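You operate a simulated robot arm through the tools that you are given. There is no shell and no other tool.

The job below is to be done with a simulated robot arm. You get a single attempt, and the scene is never put back.

## Task
Switch to HAND, set the card's speed, trim the screw to its thickness, back to AUTO.

It is judged by the outcome, as a careful person would: the job done as asked, and still so three seconds after it is handed in. It fails if anything else is knocked over, pushed out of place, dropped, spilled or broken.

## Robot
A 6-joint arm with a two-finger gripper, fixed in place. Base frame: the origin is at the foot of the arm, x ahead of it, y to its left, z up. Readings come in m, degrees, newtons and seconds.
Its first joint turns from -166.0 to 166.0 degrees. Payload 2.45 kg.
Tool frame: the origin (TCP) lies between the finger pads and is the grasp point; the fingertips stand 0.02 m ahead of it; z points along the fingers, y is the line along which they close. The gripper opens to 0.14 m. The gripper's body begins 0.168 m behind the TCP.
Orientation is told as [roll, pitch, yaw] about the base's x, y, z axes, in that order, counted from this pose: with the fingers straight down and closing along the base's y, the tool's x points along the base's -x, its y along +y and its z along -z.

## Interface
- The arm moves only by the tool arm_command. Its argument "targets" is a list of rows, each a list of 3 entries, a list of its own where there are three numbers: the shift along the tool's x, y, z in units of 200 mm (1.0 is 200 mm), then the turn, a rotation vector about the tool's x, y, z in units of 60 degrees (1.0 is 60 degrees), then the finger opening in m, from 0 to 0.14. In form: [[[x, y, z], [rx, ry, rz], gripper], ...]. A call has 1 to 20 rows; each row is the pose to reach, as a shift and turn from the pose commanded when the call began, along the tool's axes at that moment. A call with a number of a shift or a turn outside -1 to 1 is refused whole. A row lasts 0.2 s, in which the tool goes at most 0.05 m and 8.6 degrees; a call with a longer step from one row to the next is refused whole, and so is a gripper value outside its range. Where a pose cannot be reached the arm comes as near as it can. A force on the tool above 40 N (or 10 N above the force at the start of the call, whichever is more), or a blocked arm, ends the call early, and 0.2 s more pass. The fingers move at their own pace (about 0.045 m/s each) and stop on an object; they squeeze with about 26 N. The grip force told is the motor's: it shows also when the fingers shut on nothing. Time passes only in rows, and 0.2 s behind the last, so rows that repeat a pose let the fingers close. It gives the time, the measured TCP pose, the force on the tool (base axes), the opening and the grip force at its end, in the units of the frame above (readings bear some noise), with the torque about the TCP (base axes, N m) and any sound that the robot's microphone picked up.
- Cameras (640 x 400 px; columns grow to the right, rows downward): "scene" is fixed at [0.0489, 0.5004, 1.6359]; the picture's right is [-0.03, -1.00, 0.00], its down [-0.91, 0.03, -0.41] and it looks along [0.41, -0.01, -0.91] (base axes); focal length 214 px, centre (320, 200). "wrist" rides on the gripper at [0.078, 0.011, -0.209] in the tool frame; the picture's right is [-0.14, 0.99, 0.00], its down [-0.92, -0.13, -0.37] and it looks along [-0.37, -0.05, 0.93] (tool axes); focal length 280 px, centre (320, 200). There is no depth. A picture from a camera that has moved, and an enlarged one, comes with that camera's place and axes in the base frame and with its lens.
- capture(camera): a new picture of that camera. It takes no simulated time.
- enlarge(camera, box): a new picture of the part [left, top, right, bottom] of that camera's present view, enlarged. It takes no simulated time.
- close_job(): hands the job in; it is judged then, once.

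Nothing tells you positions but the pictures and the camera data. Unless the task says otherwise, let go and move clear before handing in.

The tools are called after "Request:" as name(argument=value, ...) on one line, values as JSON. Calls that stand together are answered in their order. arm_command: Moves the arm, as the interface text tells. Its arguments: {"type":"object","properties":{"targets":{"type":"array","items":{"type":"array"}}},"required":["targets"]} The other tools are called the same way: capture (camera) takes a picture; enlarge (camera, box) takes an enlarged picture of a part of a camera's view; close_job () hands the job in.

At the start:

```text
time_s: 0.0
eef_pos: [0.3098, 0.3046, 1.4319]
tool_rot: [0.0, 0.1, -0.1]
contact_force: [-0.6, -0.8, -0.4]
ft_torque: [0.01, 0.0, -0.01]
gripper_width: 0.14
grasp_force: 0.1
```

scene: 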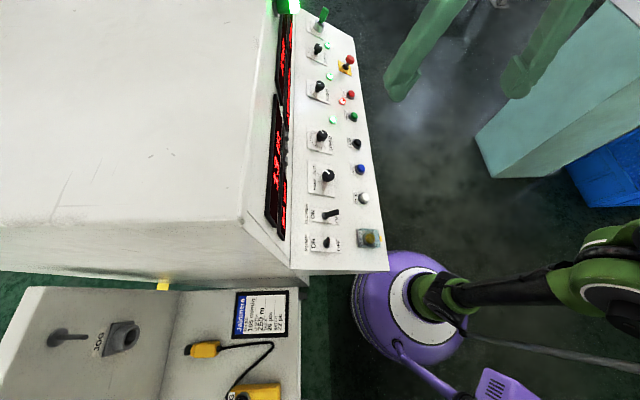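
wrist: 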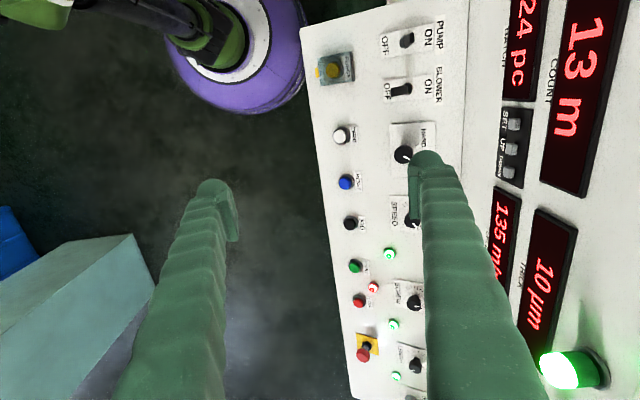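

I see a control console with rotary knobs, push buttons, and red displays, with a card lying on a side table in the lower left. First I'll enlarge the views to read the card and the labels.

Request:
enlarge(camera="scene", box=[220, 280, 310, 350])

Request:
enlarge(camera="scene", box=[250, 0, 400, 130])

Request:
enlarge(camera="scene", box=[250, 120, 400, 280])

Request:
enlarge(camera="wrist", box=[300, 0, 640, 210])

Request:
enlarge(camera="wrist", box=[300, 190, 640, 400])

```text
5.71 times, centred on (265, 315) of scene
camera zoom: at [0.0489, 0.5004, 1.6359], right [-0.03, -1.0, 0.0], down [-0.91, 0.03, -0.41], along [0.41, -0.01, -0.91], focal length 1226 px, centre (634, -457)
```

zoom: 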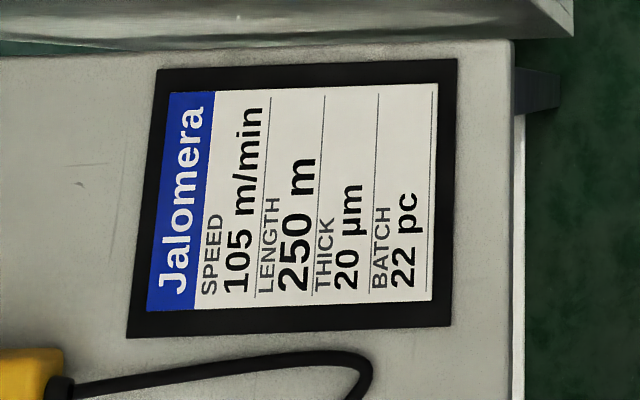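

```text
3.08 times, centred on (325, 65) of scene
camera zoom: at [0.0489, 0.5004, 1.6359], right [-0.03, -1.0, 0.0], down [-0.91, 0.03, -0.41], along [0.41, -0.01, -0.91], focal length 660 px, centre (305, 615)
```

zoom: 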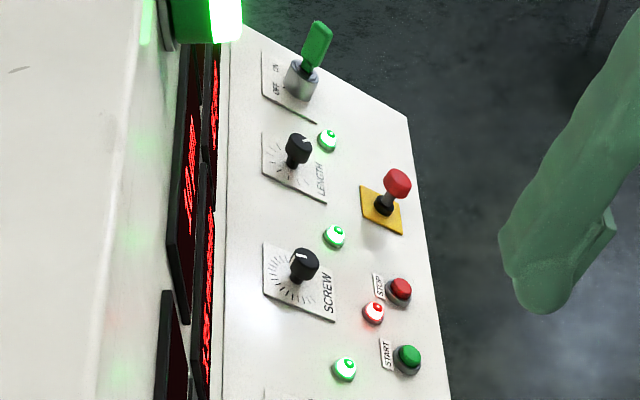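

```text
2.50 times, centred on (325, 200) of scene
camera zoom: at [0.0489, 0.5004, 1.6359], right [-0.03, -1.0, 0.0], down [-0.91, 0.03, -0.41], along [0.41, -0.01, -0.91], focal length 536 px, centre (308, 200)
```

zoom: 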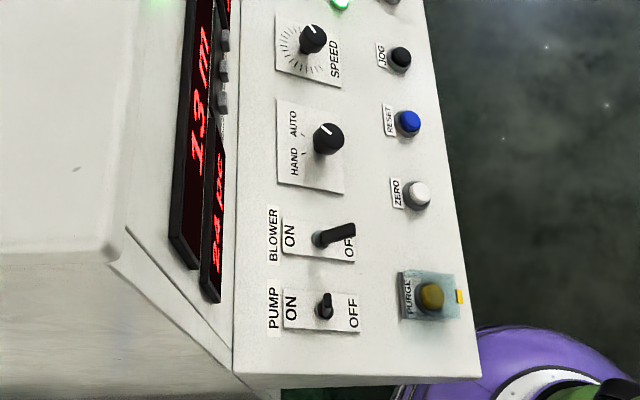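

```text
1.88 times, centred on (470, 105) of wrist
camera zoom: at [0.2312, 0.3147, 1.6407], right [0.14, 0.99, 0.0], down [0.92, -0.13, 0.37], along [0.37, -0.05, -0.93], focal length 528 px, centre (38, 379)
```

zoom: 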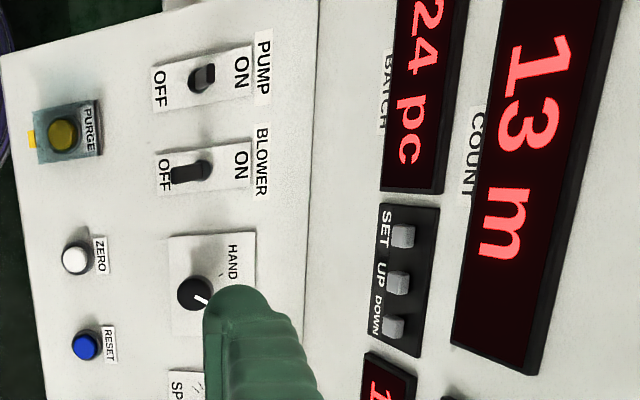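

```text
1.88 times, centred on (470, 295) of wrist
camera zoom: at [0.2312, 0.3147, 1.6407], right [0.14, 0.99, 0.0], down [0.92, -0.13, 0.37], along [0.37, -0.05, -0.93], focal length 528 px, centre (38, 21)
```

zoom: 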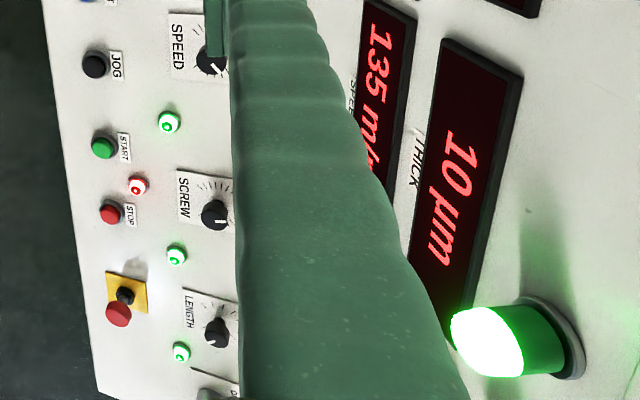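

The card reads SPEED 105 m/min and THICK 20 µm; the displays now show 135 m/min and 10 µm. By triangulation the panel tilts about 29°, with the mode knob near (0.38, 0.47, 1.07), SPEED near (0.54, 0.48, 1.07) and SCREW near (0.76, 0.48, 1.08). I'll tilt the tool square to the panel and move closer to look.

Request:
arm_command(targets=[[[-0.06, 0.06, 0.1], [-0.08, 0, 0], 0.14], [[-0.12, 0.12, 0.22], [-0.16, 0, 0], 0.14], [[-0.18, 0.18, 0.34], [-0.24, 0, 0], 0.14], [[-0.24, 0.24, 0.46], [-0.32, 0, 0], 0.14], [[-0.3, 0.3, 0.58], [-0.4, 0, 0], 0.14], [[-0.36, 0.36, 0.68], [-0.48, 0, 0], 0.14], [[-0.36, 0.36, 0.68], [-0.48, 0, 0], 0.14]])

Request:
capture(camera="wrist")

Request:
capture(camera="scene")

```text
time_s: 1.6
eef_pos: [0.3831, 0.3813, 1.296]
tool_rot: [28.9, 0.0, 0.0]
contact_force: [0.0, -0.2, 0.3]
ft_torque: [0.0, 0.0, -0.02]
gripper_width: 0.1401
grasp_force: 0.1
```

```text
taken
camera wrist: at [0.3042, 0.288, 1.4835], right [0.14, 0.87, 0.48], down [0.92, -0.29, 0.26], along [0.36, 0.4, -0.84], focal length 280 px, centre (320, 200)
```

wrist: 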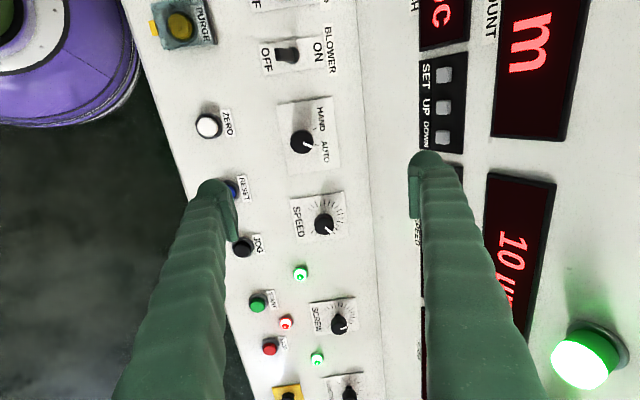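

```text
taken
```

scene: 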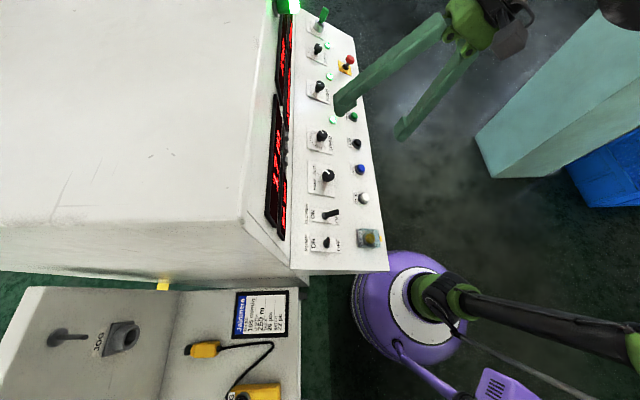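

Request:
enlarge(camera="wrist", box=[270, 90, 370, 160])

Request:
enlarge(camera="wrist", box=[270, 180, 370, 250])

Request:
enlarge(camera="wrist", box=[290, 280, 390, 350])

Request:
enlarge(camera="scene", box=[255, 20, 305, 100])

Request:
enlarge(camera="scene", box=[255, 90, 305, 170])

```text
5.71 times, centred on (320, 125) of wrist
camera zoom: at [0.3042, 0.288, 1.4835], right [0.14, 0.87, 0.48], down [0.92, -0.29, 0.26], along [0.36, 0.4, -0.84], focal length 1602 px, centre (320, 629)
```

zoom: 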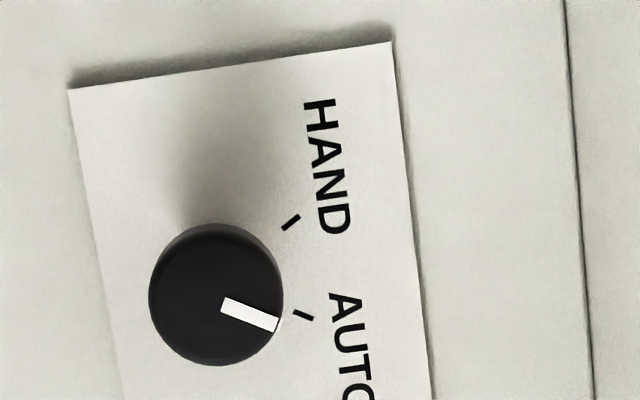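

```text
5.71 times, centred on (320, 215) of wrist
camera zoom: at [0.3042, 0.288, 1.4835], right [0.14, 0.87, 0.48], down [0.92, -0.29, 0.26], along [0.36, 0.4, -0.84], focal length 1602 px, centre (320, 114)
```

zoom: 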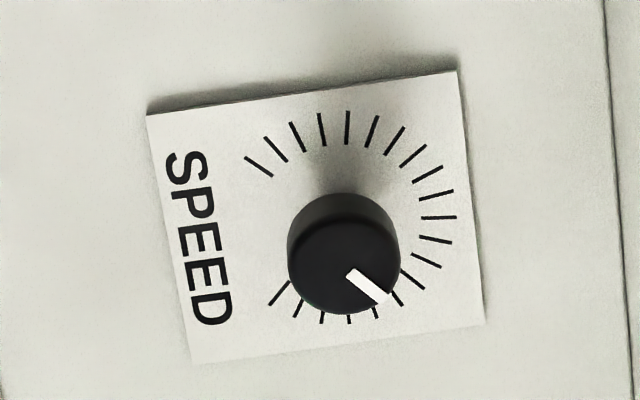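

```text
5.71 times, centred on (340, 315) of wrist
camera zoom: at [0.3042, 0.288, 1.4835], right [0.14, 0.87, 0.48], down [0.92, -0.29, 0.26], along [0.36, 0.4, -0.84], focal length 1602 px, centre (206, -457)
```

zoom: 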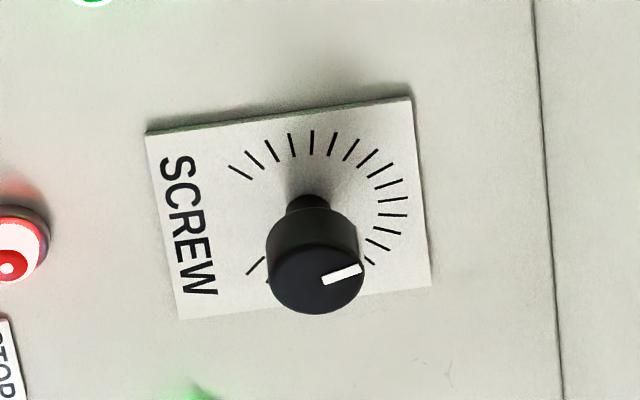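

```text
5.00 times, centred on (280, 60) of scene
camera zoom: at [0.0489, 0.5004, 1.6359], right [-0.03, -1.0, 0.0], down [-0.91, 0.03, -0.41], along [0.41, -0.01, -0.91], focal length 1072 px, centre (520, 900)
```

zoom: 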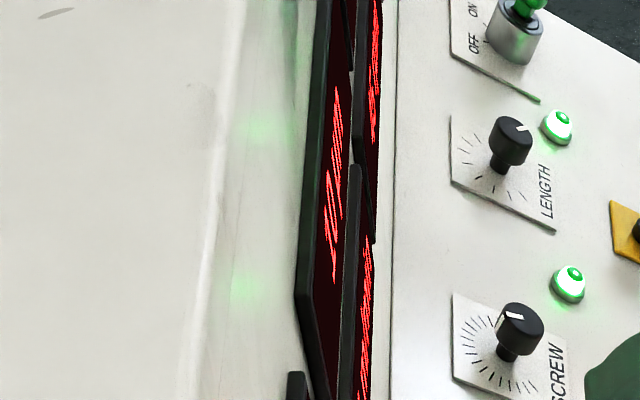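

```text
5.00 times, centred on (280, 130) of scene
camera zoom: at [0.0489, 0.5004, 1.6359], right [-0.03, -1.0, 0.0], down [-0.91, 0.03, -0.41], along [0.41, -0.01, -0.91], focal length 1072 px, centre (520, 550)
```

zoom: 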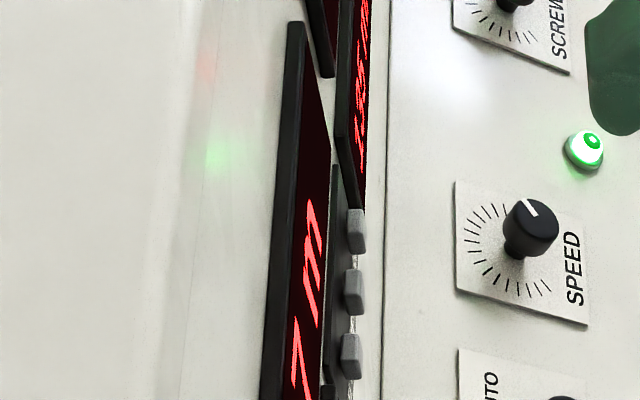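

The mode knob points at AUTO; HAND is about 60° counter-clockwise from it. The knobs are about 36 mm across and stand about 28 mm off the panel. I'll line up above the mode knob at a safe distance and check the alignment.

Request:
arm_command(targets=[[[0.01, -0.05, 0.15], [0, 0, 0], 0.12], [[0.02, -0.1, 0.3], [0, 0, 0], 0.1], [[0.03, -0.145, 0.45], [0, 0, 0], 0.08], [[0.03, -0.145, 0.6], [0, 0, 0], 0.08], [[0.03, -0.145, 0.65], [0, 0, 0], 0.08], [[0.03, -0.145, 0.65], [0, 0, 0], 0.08]])

Request:
capture(camera="wrist")

Request:
capture(camera="scene")

```text
time_s: 3.0
eef_pos: [0.3751, 0.4168, 1.1688]
tool_rot: [28.8, -0.1, 0.1]
contact_force: [-0.1, 0.0, 0.3]
ft_torque: [-0.04, 0.0, 0.0]
gripper_width: 0.0801
grasp_force: 0.0
```

```text
taken
camera wrist: at [0.2971, 0.3241, 1.3568], right [0.14, 0.87, 0.48], down [0.92, -0.29, 0.26], along [0.36, 0.4, -0.84], focal length 280 px, centre (320, 200)
```

wrist: 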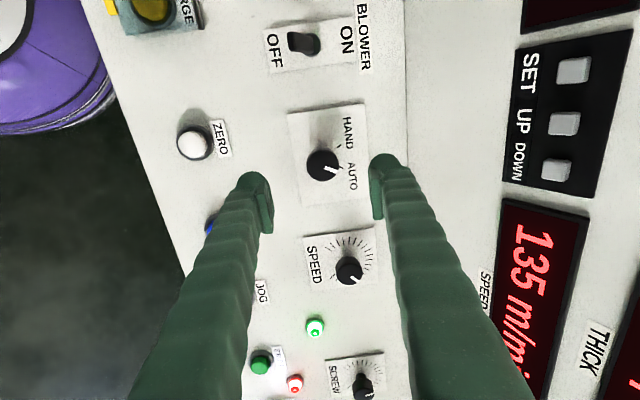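

```text
taken
```

scene: 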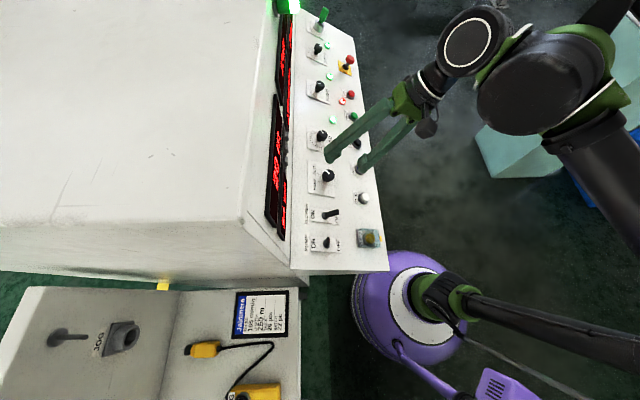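

Request:
enlarge(camera="wrist", box=[280, 130, 380, 200])

Request:
enlarge(camera="scene", box=[300, 150, 370, 210])

```text
5.71 times, centred on (330, 165) of wrist
camera zoom: at [0.2971, 0.3241, 1.3568], right [0.14, 0.87, 0.48], down [0.92, -0.29, 0.26], along [0.36, 0.4, -0.84], focal length 1602 px, centre (263, 400)
```

zoom: 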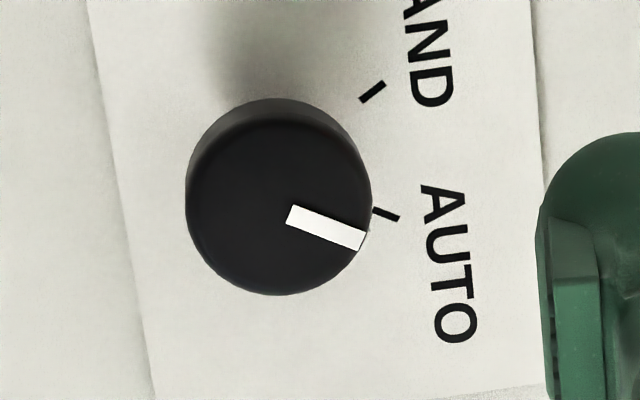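

```text
6.67 times, centred on (335, 180) of scene
camera zoom: at [0.0489, 0.5004, 1.6359], right [-0.03, -1.0, 0.0], down [-0.91, 0.03, -0.41], along [0.41, -0.01, -0.91], focal length 1430 px, centre (220, 333)
```

zoom: 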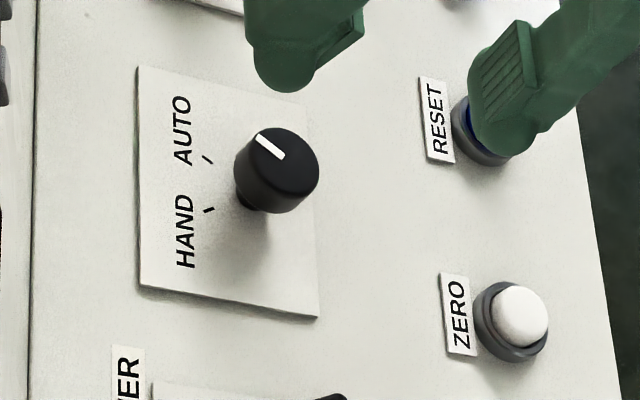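

The knob top is roughly 90 mm ahead of the tool, slightly off the tool axis. I'll correct the offset and go closer, staying above the knob.

Request:
arm_command(targets=[[[-0.006, 0.007, 0.1], [0, 0, 0], 0.08], [[-0.0125, 0.0135, 0.2], [0, 0, 0], 0.08], [[-0.0125, 0.0135, 0.275], [0, 0, 0], 0.08], [[-0.0125, 0.0135, 0.275], [0, 0, 0], 0.08]])

Request:
capture(camera="wrist")

Request:
enlarge(camera="wrist", box=[260, 140, 380, 220])

Request:
enlarge(camera="scene", box=[300, 140, 400, 210])

```text
time_s: 4.0
eef_pos: [0.3785, 0.4437, 1.1204]
tool_rot: [28.9, -0.1, -0.1]
contact_force: [0.7, 0.4, -0.4]
ft_torque: [-0.05, 0.01, -0.01]
gripper_width: 0.0799
grasp_force: 0.1
```

```text
taken
camera wrist: at [0.3004, 0.3512, 1.3085], right [0.14, 0.87, 0.48], down [0.92, -0.29, 0.26], along [0.36, 0.4, -0.84], focal length 280 px, centre (320, 200)
```

wrist: 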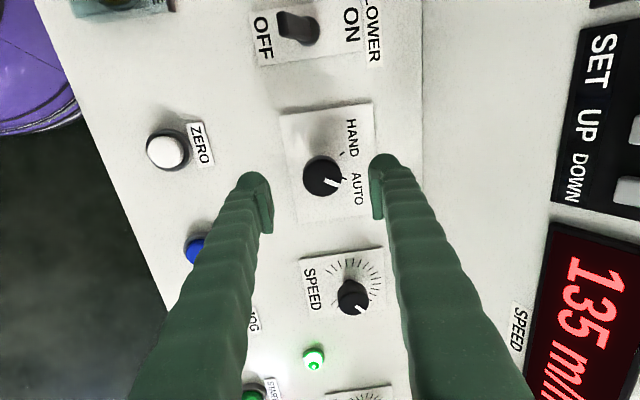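

```text
5.00 times, centred on (320, 180) of wrist
camera zoom: at [0.3004, 0.3512, 1.3085], right [0.14, 0.87, 0.48], down [0.92, -0.29, 0.26], along [0.36, 0.4, -0.84], focal length 1402 px, centre (320, 300)
```

zoom: 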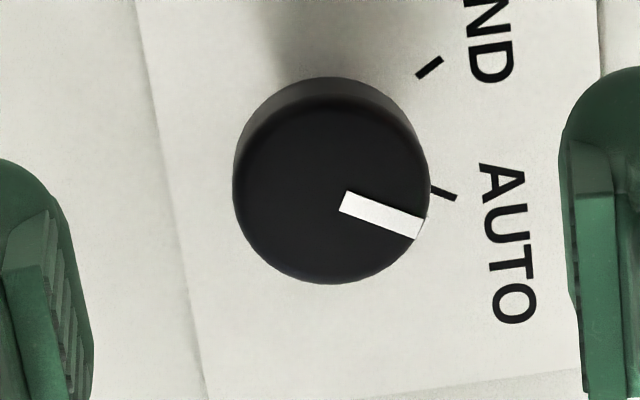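

```text
5.71 times, centred on (350, 175) of scene
camera zoom: at [0.0489, 0.5004, 1.6359], right [-0.03, -1.0, 0.0], down [-0.91, 0.03, -0.41], along [0.41, -0.01, -0.91], focal length 1226 px, centre (149, 343)
```

zoom: 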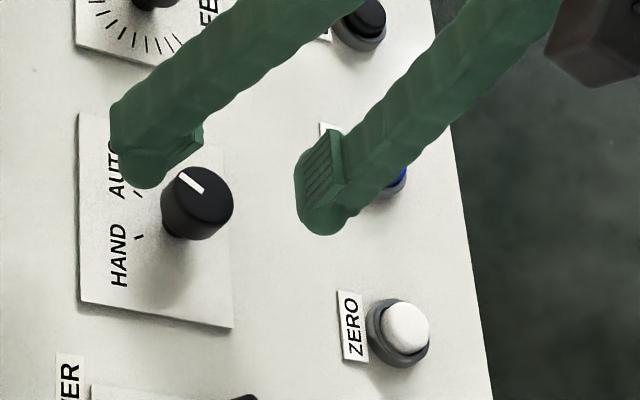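

The knob is about 40 mm ahead and nearly centred. I'll advance so the fingertips straddle it, then close gently and check the forces.

Request:
arm_command(targets=[[[-0.0075, 0.009, 0.06], [0, 0, 0], 0.08], [[-0.0075, 0.009, 0.12], [0, 0, 0], 0.08], [[-0.0075, 0.009, 0.175], [0, 0, 0], 0.08], [[-0.0075, 0.009, 0.175], [0, 0, 0], 0.08]])

Request:
capture(camera="wrist")

Request:
enlarge(camera="wrist", box=[240, 140, 400, 240])

Request:
enlarge(camera="scene", box=[300, 140, 400, 210])

```text
time_s: 5.0
eef_pos: [0.3812, 0.4618, 1.0897]
tool_rot: [28.8, -0.1, 0.1]
contact_force: [-0.1, 0.3, -0.5]
ft_torque: [0.01, 0.02, -0.02]
gripper_width: 0.0801
grasp_force: 0.0
```

```text
taken
camera wrist: at [0.3022, 0.3695, 1.2782], right [0.14, 0.87, 0.48], down [0.92, -0.29, 0.26], along [0.36, 0.4, -0.84], focal length 280 px, centre (320, 200)
```

wrist: 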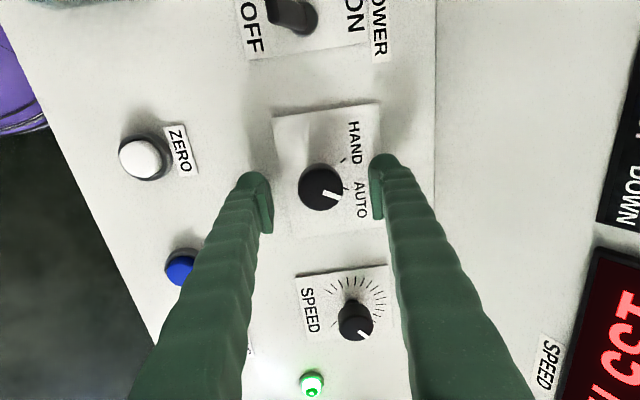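

```text
4.00 times, centred on (320, 190) of wrist
camera zoom: at [0.3022, 0.3695, 1.2782], right [0.14, 0.87, 0.48], down [0.92, -0.29, 0.26], along [0.36, 0.4, -0.84], focal length 1122 px, centre (320, 240)
```

zoom: 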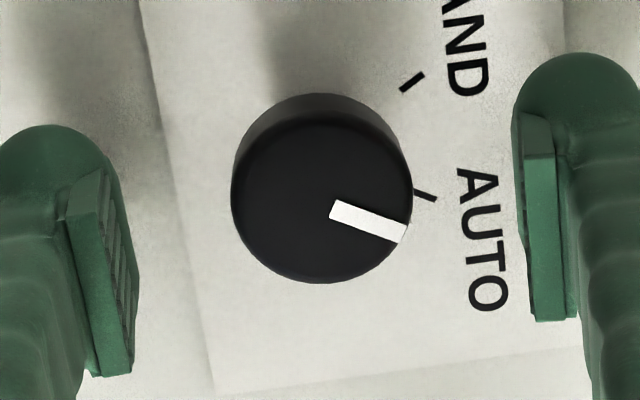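

```text
5.71 times, centred on (350, 175) of scene
camera zoom: at [0.0489, 0.5004, 1.6359], right [-0.03, -1.0, 0.0], down [-0.91, 0.03, -0.41], along [0.41, -0.01, -0.91], focal length 1226 px, centre (149, 343)
```

zoom: 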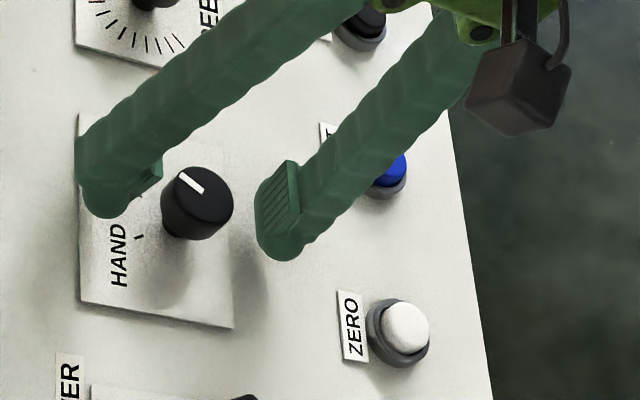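

The fingers now straddle the knob, with its top about 8 mm ahead of the TCP and well centred. I'll go 5 mm deeper and close on it.

Request:
arm_command(targets=[[[0, 0.004, 0.025], [0, 0, 0], 0.08], [[0, 0.004, 0.025], [0, 0, 0], 0.05], [[0, 0.004, 0.025], [0, 0, 0], 0.03], [[0, 0.004, 0.025], [0, 0, 0], 0.02], [[0, 0.004, 0.025], [0, 0, 0], 0.02], [[0, 0.004, 0.025], [0, 0, 0], 0.02]])

Request:
enlarge(camera="wrist", box=[240, 140, 400, 240])

Request:
enlarge(camera="scene", box=[300, 140, 400, 210])

```text
time_s: 6.4
eef_pos: [0.3792, 0.464, 1.0868]
tool_rot: [28.7, 0.0, 0.0]
contact_force: [-1.4, -2.8, -6.6]
ft_torque: [-0.08, -0.04, -0.01]
gripper_width: 0.0342
grasp_force: 45.1
```

```text
4.00 times, centred on (320, 190) of wrist
camera zoom: at [0.3018, 0.3723, 1.2747], right [0.14, 0.87, 0.48], down [0.92, -0.29, 0.26], along [0.36, 0.4, -0.84], focal length 1122 px, centre (320, 240)
```

zoom: 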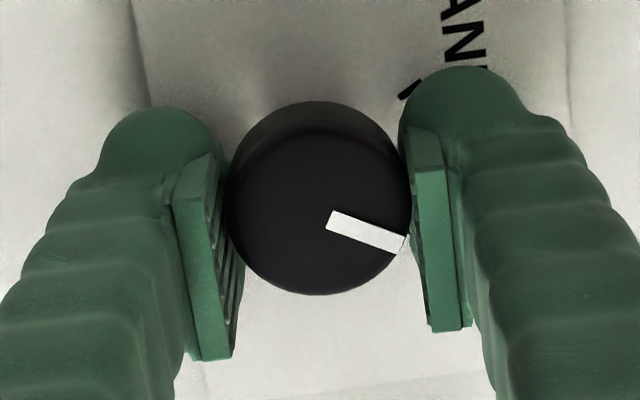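

```text
5.71 times, centred on (350, 175) of scene
camera zoom: at [0.0489, 0.5004, 1.6359], right [-0.03, -1.0, 0.0], down [-0.91, 0.03, -0.41], along [0.41, -0.01, -0.91], focal length 1226 px, centre (149, 343)
```

zoom: 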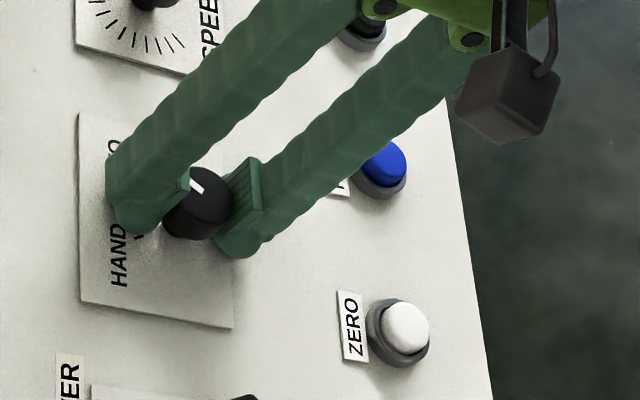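

The grip is on, at 34 mm wide. Now I'll turn the knob 60° counter-clockwise, toward HAND.

Request:
arm_command(targets=[[[0, 0, 0], [0, 0, -0.12], 0.02], [[0, 0, 0], [0, 0, -0.24], 0.02], [[0, 0, 0], [0, 0, -0.36], 0.02], [[0, 0, 0], [0, 0, -0.48], 0.02], [[0, 0, 0], [0, 0, -0.6], 0.02], [[0, 0, 0], [0, 0, -0.72], 0.02], [[0, 0, 0], [0, 0, -0.84], 0.02], [[0, 0, 0], [0, 0, -0.95], 0.02], [[0, 0, 0], [0, 0, -1.0], 0.02], [[0, 0, 0], [0, 0, -1.0], 0.02]])

Request:
enlarge(camera="wrist", box=[220, 120, 420, 260])

Request:
enlarge(camera="scene", box=[300, 140, 400, 210])

Request:
capture(camera="wrist")

```text
time_s: 7.8
eef_pos: [0.3781, 0.4667, 1.0879]
tool_rot: [22.6, -18.7, 37.7]
contact_force: [-17.4, 26.1, -4.4]
ft_torque: [0.2, 0.19, -0.04]
gripper_width: 0.0343
grasp_force: 45.3
stopped in row 6: the force on the tool passed its limit at 42 N (the readings are from after the stop); the commanded pose is now the measured one
```

```text
2.86 times, centred on (320, 190) of wrist
camera zoom: at [0.3127, 0.326, 1.2496], right [-0.55, 0.73, 0.41], down [0.78, 0.27, 0.57], along [0.3, 0.63, -0.72], focal length 801 px, centre (320, 229)
```

zoom: 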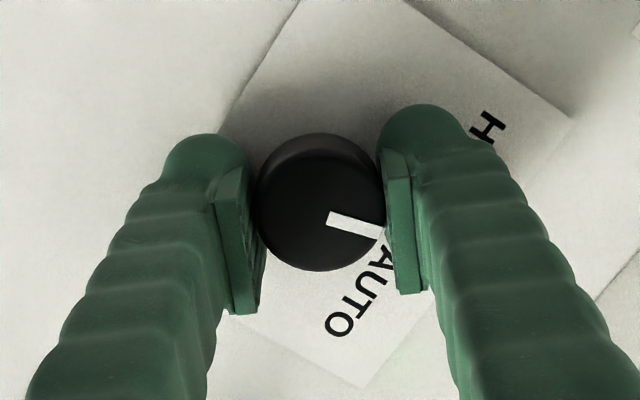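

```text
5.71 times, centred on (350, 175) of scene
camera zoom: at [0.0489, 0.5004, 1.6359], right [-0.03, -1.0, 0.0], down [-0.91, 0.03, -0.41], along [0.41, -0.01, -0.91], focal length 1226 px, centre (149, 343)
```

zoom: 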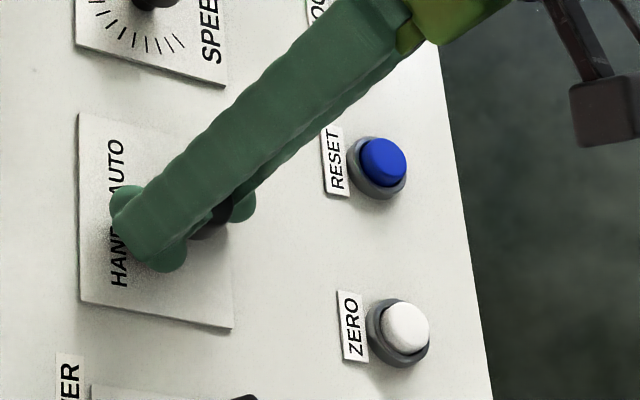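

```text
taken
camera wrist: at [0.3127, 0.326, 1.2496], right [-0.55, 0.73, 0.41], down [0.78, 0.27, 0.57], along [0.3, 0.63, -0.72], focal length 280 px, centre (320, 200)
```

wrist: 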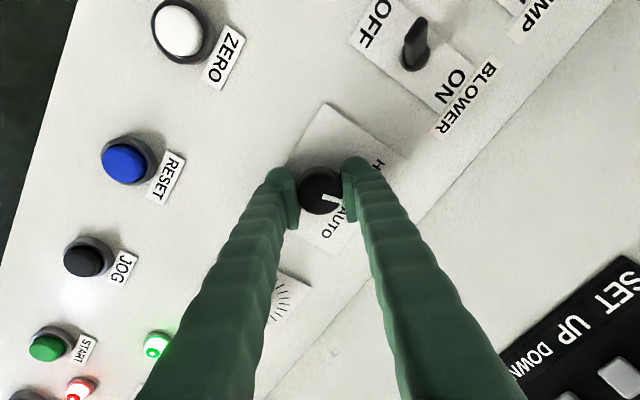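

The knob followed the turn for about 42°, then sideways force built up and stopped the move, so the grip was slightly off the knob's axis. I'll open the fingers to relieve it and see where the knob settles.

Request:
arm_command(targets=[[[0, 0, 0], [0, 0, 0], 0.05], [[0, 0, 0], [0, 0, 0], 0.07], [[0, 0, 0], [0, 0, 0], 0.07], [[0, 0, 0], [0, 0, 0], 0.07]])

Request:
enlarge(camera="wrist", box=[240, 130, 400, 250])

Request:
enlarge(camera="scene", box=[300, 140, 400, 210])

```text
time_s: 8.8
eef_pos: [0.3791, 0.4638, 1.0879]
tool_rot: [22.5, -18.6, 37.7]
contact_force: [-0.6, 0.0, -0.9]
ft_torque: [0.01, -0.05, -0.02]
gripper_width: 0.0699
grasp_force: 0.0
```

```text
3.33 times, centred on (320, 190) of wrist
camera zoom: at [0.3139, 0.3243, 1.2497], right [-0.55, 0.73, 0.4], down [0.77, 0.27, 0.57], along [0.31, 0.63, -0.72], focal length 935 px, centre (320, 233)
```

zoom: 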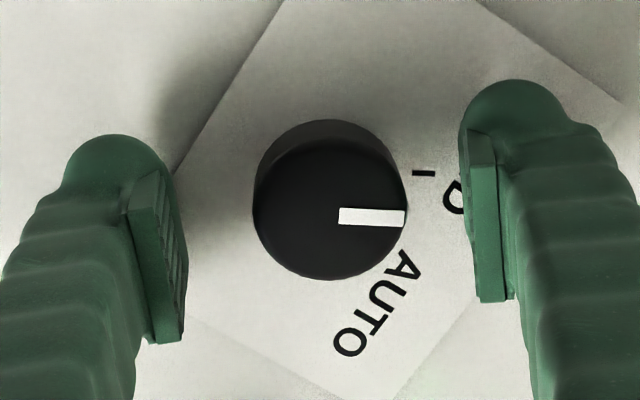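

```text
5.71 times, centred on (350, 175) of scene
camera zoom: at [0.0489, 0.5004, 1.6359], right [-0.03, -1.0, 0.0], down [-0.91, 0.03, -0.41], along [0.41, -0.01, -0.91], focal length 1226 px, centre (149, 343)
```

zoom: 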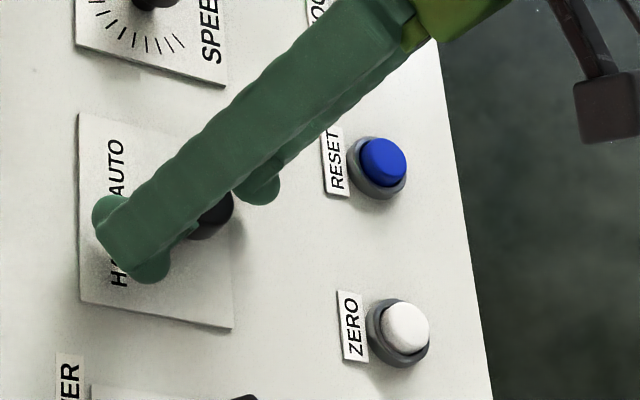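

The knob snapped round and its pointer now looks parallel to the HAND tick. I'll back off straight out along the tool axis and verify the selector and the displays.

Request:
arm_command(targets=[[[0, 0, -0.15], [0, 0, 0], 0.07], [[0, 0, -0.3], [0, 0, 0], 0.07], [[0, 0, -0.45], [0, 0, 0], 0.07], [[0, 0, -0.45], [0, 0, 0], 0.07]])

Request:
capture(camera="wrist")

Request:
enlarge(camera="scene", box=[300, 140, 370, 210])

Request:
enlarge(camera="scene", box=[275, 70, 295, 140])

Request:
enlarge(camera="scene", box=[268, 10, 298, 110])

```text
time_s: 9.8
eef_pos: [0.3785, 0.4213, 1.1664]
tool_rot: [22.5, -18.6, 37.7]
contact_force: [-0.5, 0.4, 0.0]
ft_torque: [0.0, -0.02, 0.01]
gripper_width: 0.0701
grasp_force: 0.1
```

```text
taken
camera wrist: at [0.3134, 0.2805, 1.3275], right [-0.55, 0.73, 0.4], down [0.77, 0.27, 0.57], along [0.31, 0.63, -0.72], focal length 280 px, centre (320, 200)
```

wrist: 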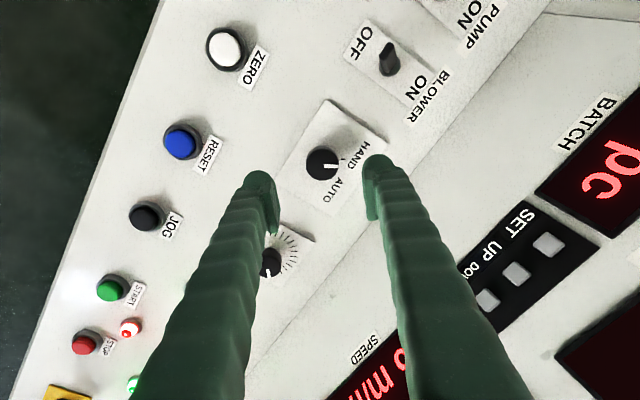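

```text
5.71 times, centred on (335, 175) of scene
camera zoom: at [0.0489, 0.5004, 1.6359], right [-0.03, -1.0, 0.0], down [-0.91, 0.03, -0.41], along [0.41, -0.01, -0.91], focal length 1226 px, centre (234, 343)
```

zoom: 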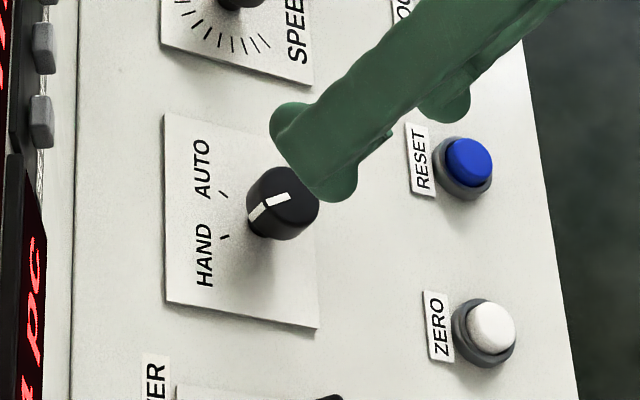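

```text
5.71 times, centred on (285, 105) of scene
camera zoom: at [0.0489, 0.5004, 1.6359], right [-0.03, -1.0, 0.0], down [-0.91, 0.03, -0.41], along [0.41, -0.01, -0.91], focal length 1226 px, centre (520, 743)
```

zoom: 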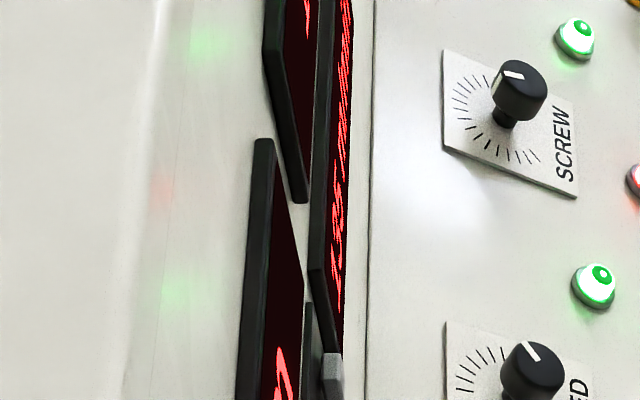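

```text
4.00 times, centred on (283, 60) of scene
camera zoom: at [0.0489, 0.5004, 1.6359], right [-0.03, -1.0, 0.0], down [-0.91, 0.03, -0.41], along [0.41, -0.01, -0.91], focal length 858 px, centre (468, 760)
```

zoom: 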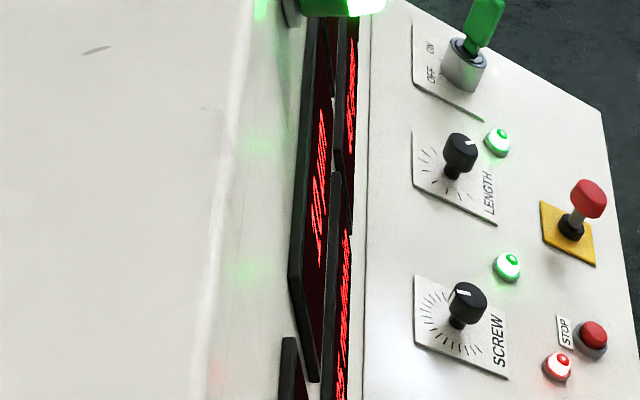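

The selector pointer is at HAND. Let me check whether the scene camera can read the SPEED and THICK displays with more zoom.

Request:
enlarge(camera="scene", box=[268, 80, 302, 101])

Request:
enlarge(camera="scene", box=[268, 100, 302, 121])

Request:
enlarge(camera="scene", box=[260, 40, 310, 71])

Request:
enlarge(camera="wrist", box=[300, 300, 460, 400])

```text
16.00 times, centred on (285, 90) of scene
camera zoom: at [0.0489, 0.5004, 1.6359], right [-0.03, -1.0, 0.0], down [-0.91, 0.03, -0.41], along [0.41, -0.01, -0.91], focal length 3432 px, centre (880, 1952)
```

zoom: 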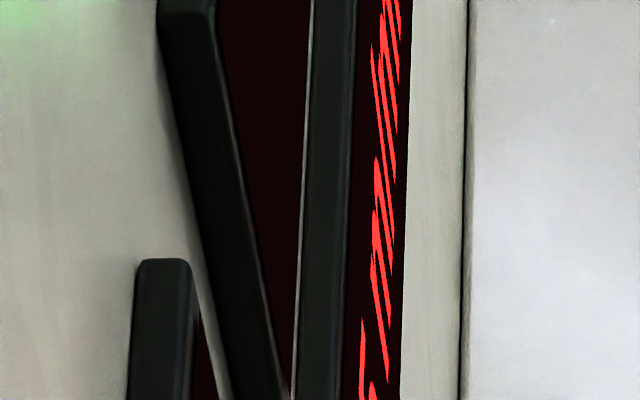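

```text
16.00 times, centred on (285, 110) of scene
camera zoom: at [0.0489, 0.5004, 1.6359], right [-0.03, -1.0, 0.0], down [-0.91, 0.03, -0.41], along [0.41, -0.01, -0.91], focal length 3432 px, centre (880, 1632)
```

zoom: 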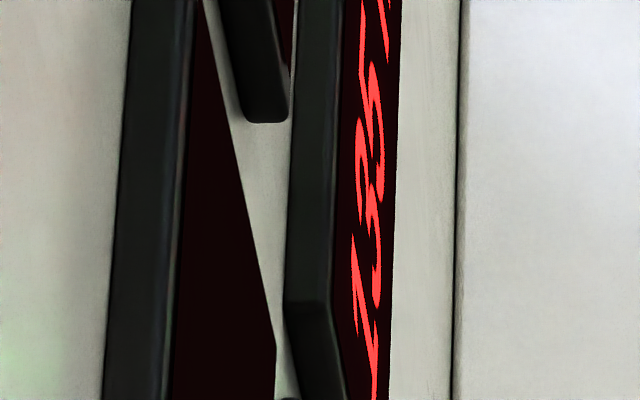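

```text
12.80 times, centred on (285, 56) of scene
camera zoom: at [0.0489, 0.5004, 1.6359], right [-0.03, -1.0, 0.0], down [-0.91, 0.03, -0.41], along [0.41, -0.01, -0.91], focal length 2745 px, centre (768, 2050)
```

zoom: 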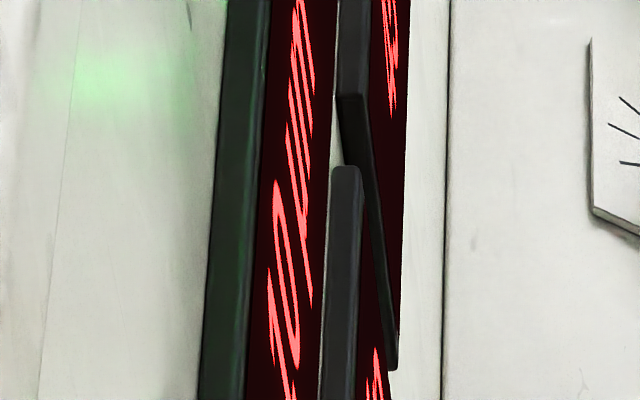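

```text
4.00 times, centred on (380, 350) of wrist
camera zoom: at [0.3134, 0.2805, 1.3275], right [-0.55, 0.73, 0.4], down [0.77, 0.27, 0.57], along [0.31, 0.63, -0.72], focal length 1122 px, centre (80, -400)
```

zoom: 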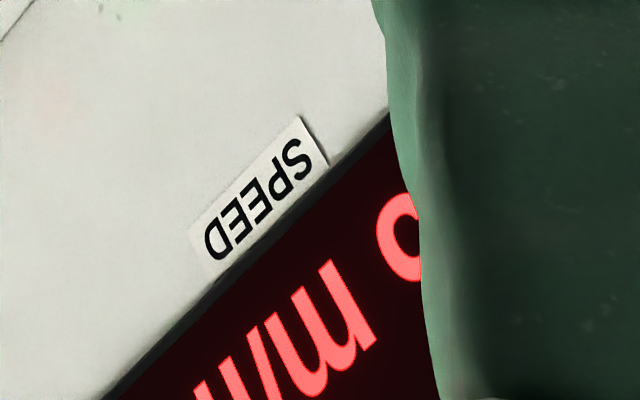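

The scene zoom can read the displays obliquely: SPEED 135, THICK about 10. The mode is at HAND, so I'll move over to the SPEED knob, staying well above the panel and turning the tool back to square.

Request:
arm_command(targets=[[[-0.1, -0.076, 0], [0, 0, 0.117], 0.07], [[-0.2, -0.152, 0], [0, 0, 0.234], 0.07], [[-0.3, -0.228, 0], [0, 0, 0.351], 0.07], [[-0.4, -0.304, 0], [0, 0, 0.468], 0.07], [[-0.5, -0.38, 0], [0, 0, 0.585], 0.07], [[-0.61, -0.456, 0], [0, 0, 0.7], 0.07], [[-0.61, -0.456, 0], [0, 0, 0.7], 0.07]])

Request:
capture(camera="wrist")

Request:
enlarge(camera="wrist", box=[260, 120, 380, 200])

```text
time_s: 11.4
eef_pos: [0.5305, 0.4306, 1.172]
tool_rot: [28.9, 0.3, -0.6]
contact_force: [0.1, -0.7, -0.1]
ft_torque: [-0.01, -0.02, 0.0]
gripper_width: 0.0703
grasp_force: 0.0
```

```text
taken
camera wrist: at [0.4523, 0.3392, 1.3606], right [0.15, 0.87, 0.48], down [0.92, -0.3, 0.26], along [0.36, 0.4, -0.84], focal length 280 px, centre (320, 200)
```

wrist: 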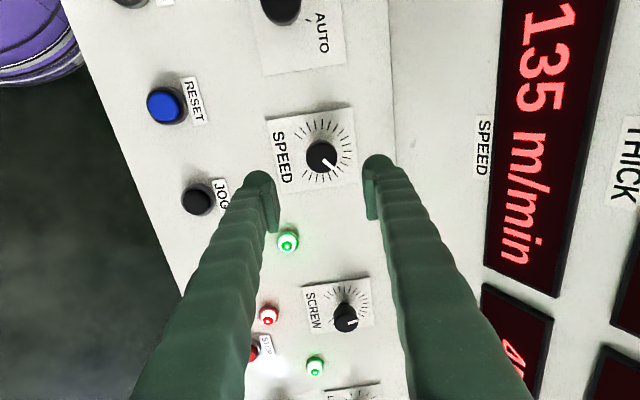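

```text
5.00 times, centred on (320, 160) of wrist
camera zoom: at [0.4523, 0.3392, 1.3606], right [0.15, 0.87, 0.48], down [0.92, -0.3, 0.26], along [0.36, 0.4, -0.84], focal length 1402 px, centre (320, 400)
```

zoom: 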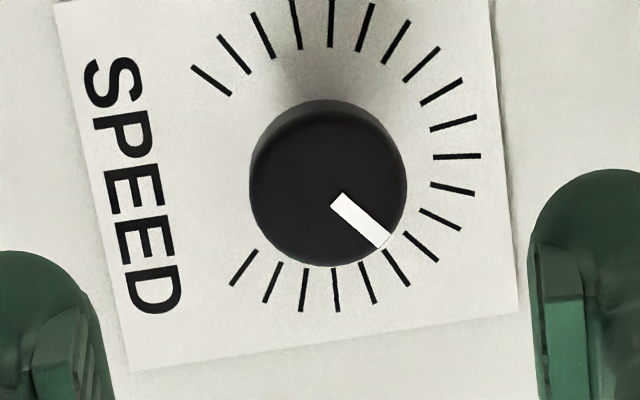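

The SPEED display (135 m/min) is clear in the wrist view. The knob is about 90 mm ahead and roughly 9 mm and 3 mm off the axis. I'll correct that, come closer, and then view it at a second tool angle to centre it exactly.

Request:
arm_command(targets=[[[0.02, 0.007, 0.07], [0, 0, 0], 0.07], [[0.045, 0.015, 0.15], [0, 0, 0], 0.07], [[0.045, 0.015, 0.15], [0, 0, 0], 0.07]])

Request:
enlarge(camera="wrist", box=[260, 140, 380, 220])

Request:
arm_command(targets=[[[0, 0, 0], [0, 0, -0.13], 0.07], [[0, 0, 0], [0, 0, -0.26], 0.07], [[0, 0, 0], [0, 0, -0.39], 0.07], [[0, 0, 0], [0, 0, -0.52], 0.07], [[0, 0, 0], [0, 0, -0.65], 0.07], [[0, 0, 0], [0, 0, -0.75], 0.07], [[0, 0, 0], [0, 0, -0.75], 0.07]])

Request:
enlarge(camera="wrist", box=[260, 140, 380, 220])

Request:
capture(camera="wrist")

```text
time_s: 12.2
eef_pos: [0.523, 0.45, 1.1472]
tool_rot: [28.9, 0.4, -0.4]
contact_force: [0.7, 0.0, -0.3]
ft_torque: [0.0, -0.03, 0.01]
gripper_width: 0.0699
grasp_force: 0.0
```

```text
5.00 times, centred on (320, 180) of wrist
camera zoom: at [0.4447, 0.3579, 1.3359], right [0.15, 0.87, 0.48], down [0.92, -0.3, 0.26], along [0.36, 0.4, -0.84], focal length 1402 px, centre (320, 300)
```

zoom: 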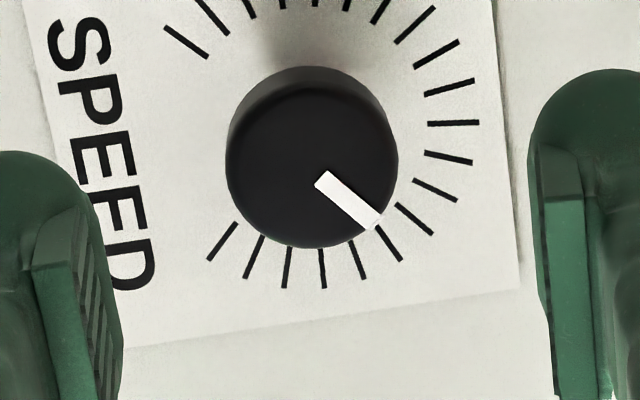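

```text
time_s: 13.8
eef_pos: [0.523, 0.4487, 1.1469]
tool_rot: [21.5, -19.8, 40.7]
contact_force: [-0.8, 0.4, 0.8]
ft_torque: [0.03, -0.01, 0.02]
gripper_width: 0.0698
grasp_force: 0.0
```

```text
5.00 times, centred on (320, 180) of wrist
camera zoom: at [0.4598, 0.3062, 1.3077], right [-0.6, 0.7, 0.39], down [0.75, 0.31, 0.59], along [0.29, 0.64, -0.71], focal length 1402 px, centre (320, 300)
```

zoom: 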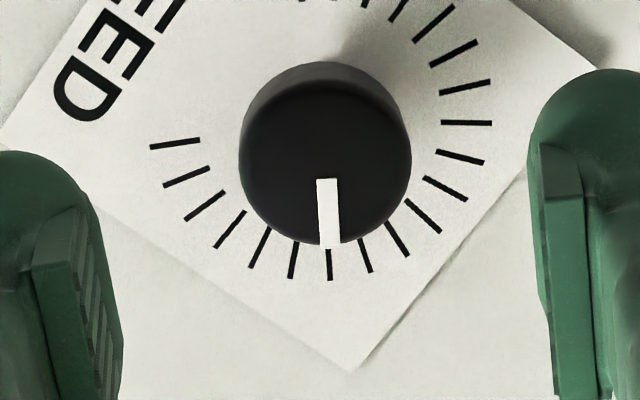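

```text
taken
camera wrist: at [0.4598, 0.3062, 1.3077], right [-0.6, 0.7, 0.39], down [0.75, 0.31, 0.59], along [0.29, 0.64, -0.71], focal length 280 px, centre (320, 200)
```

wrist: 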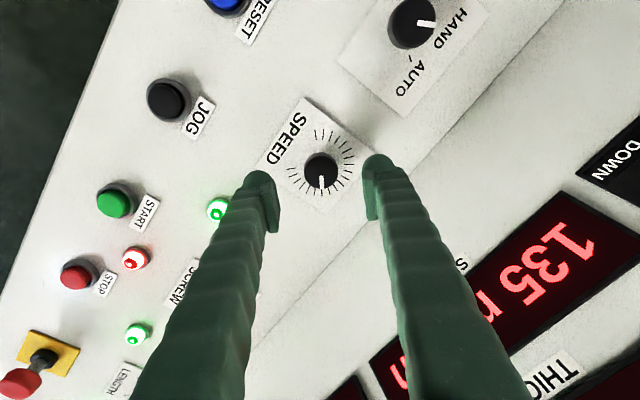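

The views at two angles put the knob axis about 3 mm off in tool x and 1 mm in y, with its top about 50 mm ahead. I'll correct this, return to yaw 0 and check before descending.

Request:
arm_command(targets=[[[0.004, 0.002, 0], [0, 0, 0.13], 0.07], [[0.008, 0.004, 0.02], [0, 0, 0.26], 0.07], [[0.012, 0.0055, 0.04], [0, 0, 0.39], 0.07], [[0.016, 0.0075, 0.06], [0, 0, 0.52], 0.07], [[0.016, 0.0075, 0.08], [0, 0, 0.65], 0.07], [[0.016, 0.0075, 0.1], [0, 0, 0.75], 0.07], [[0.016, 0.0075, 0.1], [0, 0, 0.75], 0.07]])

Request:
enlarge(camera="wrist", box=[260, 140, 380, 220])

Request:
capture(camera="wrist")

```text
time_s: 15.4
eef_pos: [0.5192, 0.4574, 1.129]
tool_rot: [28.8, 0.3, -0.5]
contact_force: [0.7, -0.4, 0.4]
ft_torque: [0.0, 0.02, 0.02]
gripper_width: 0.0701
grasp_force: 0.1
```

```text
5.00 times, centred on (320, 180) of wrist
camera zoom: at [0.4416, 0.366, 1.3182], right [0.15, 0.87, 0.48], down [0.92, -0.3, 0.26], along [0.36, 0.4, -0.84], focal length 1402 px, centre (320, 300)
```

zoom: 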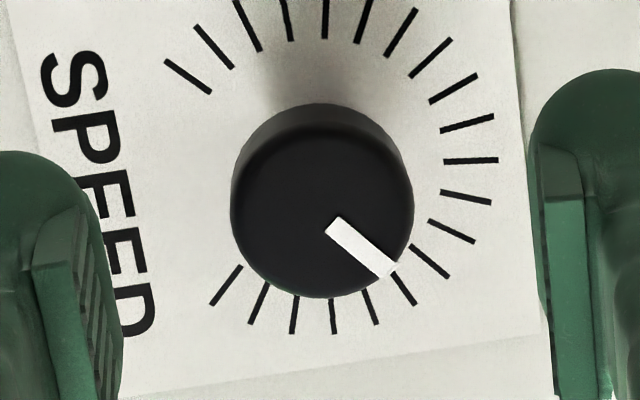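

```text
taken
camera wrist: at [0.4416, 0.366, 1.3182], right [0.15, 0.87, 0.48], down [0.92, -0.3, 0.26], along [0.36, 0.4, -0.84], focal length 280 px, centre (320, 200)
```

wrist: 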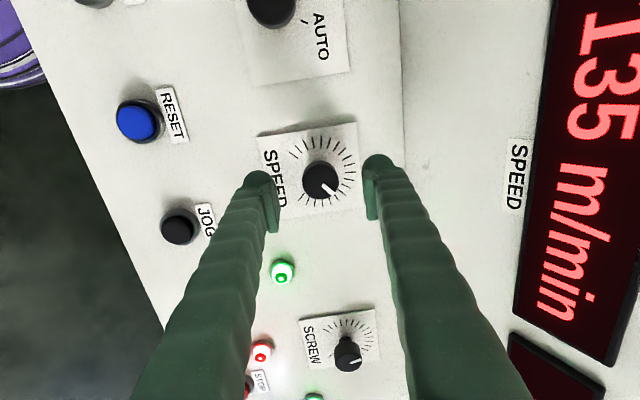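

The knob is now centred to within about 1 mm, with its top 30 mm ahead. I'll descend 32 mm and grip.

Request:
arm_command(targets=[[[0, 0.002, 0.06], [0, 0, 0], 0.07], [[0, 0.002, 0.12], [0, 0, 0], 0.07], [[0, 0.002, 0.16], [0, 0, 0], 0.07], [[0, 0.002, 0.16], [0, 0, 0], 0.05], [[0, 0.002, 0.16], [0, 0, 0], 0.03], [[0, 0.002, 0.16], [0, 0, 0], 0.025], [[0, 0.002, 0.16], [0, 0, 0], 0.025], [[0, 0.002, 0.16], [0, 0, 0], 0.025]])

Request:
capture(camera="wrist")

Request:
enlarge(camera="wrist", box=[260, 140, 380, 220])

Request:
enlarge(camera="scene", box=[270, 70, 370, 150])

```text
time_s: 17.2
eef_pos: [0.5188, 0.4735, 1.1011]
tool_rot: [28.9, 0.4, -0.4]
contact_force: [-5.5, -16.6, -23.4]
ft_torque: [-0.33, -0.04, 0.02]
gripper_width: 0.0327
grasp_force: 44.7
```

```text
taken
camera wrist: at [0.442, 0.3819, 1.2901], right [0.15, 0.87, 0.48], down [0.92, -0.3, 0.26], along [0.36, 0.4, -0.84], focal length 280 px, centre (320, 200)
```

wrist: 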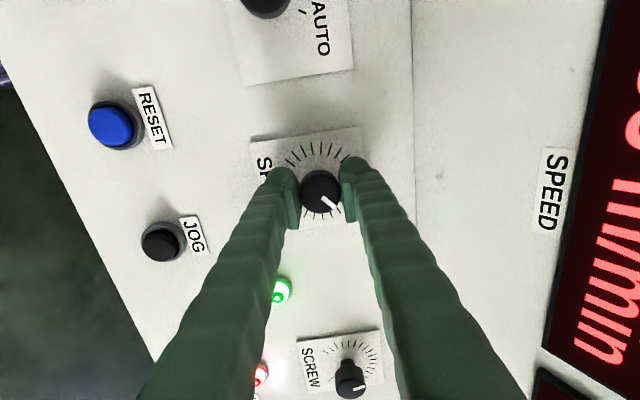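

```text
5.00 times, centred on (320, 180) of wrist
camera zoom: at [0.442, 0.3819, 1.2901], right [0.15, 0.87, 0.48], down [0.92, -0.3, 0.26], along [0.36, 0.4, -0.84], focal length 1402 px, centre (320, 300)
```

zoom: 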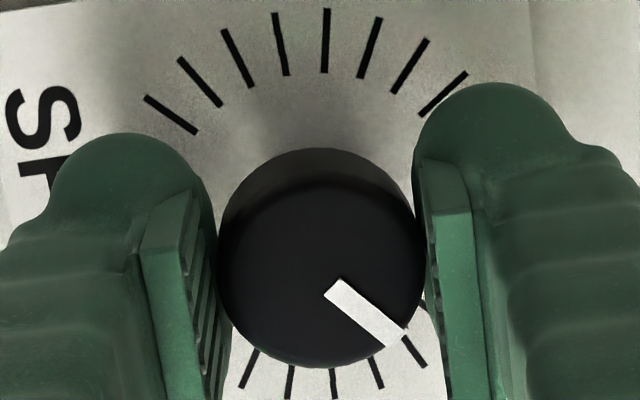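

```text
5.00 times, centred on (320, 110) of scene
camera zoom: at [0.0489, 0.5004, 1.6359], right [-0.03, -1.0, 0.0], down [-0.91, 0.03, -0.41], along [0.41, -0.01, -0.91], focal length 1072 px, centre (320, 650)
```

zoom: 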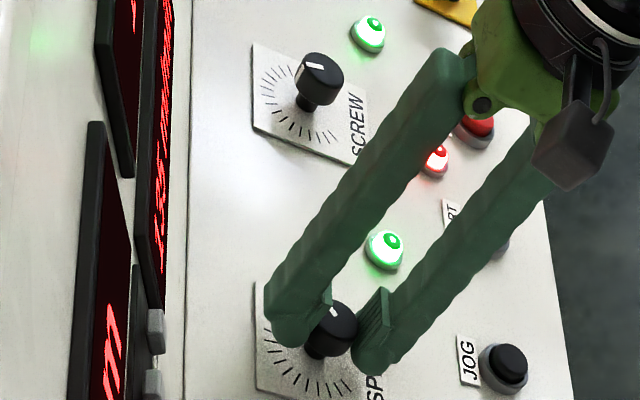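

The knob is gripped, but there's about 26 N pushing the tool toward −y (down-slope), so the grip is slightly off-centre. I'll ease the tool by small amounts to relieve that before turning.

Request:
arm_command(targets=[[[0, -0.005, 0], [0, 0, 0], 0.025], [[0, -0.005, 0], [0, 0, 0], 0.025]])

```text
time_s: 17.8
eef_pos: [0.5206, 0.4735, 1.1022]
tool_rot: [28.9, 0.3, -0.5]
contact_force: [-4.8, -12.5, -24.0]
ft_torque: [-0.28, 0.01, -0.01]
gripper_width: 0.0327
grasp_force: 45.1
```

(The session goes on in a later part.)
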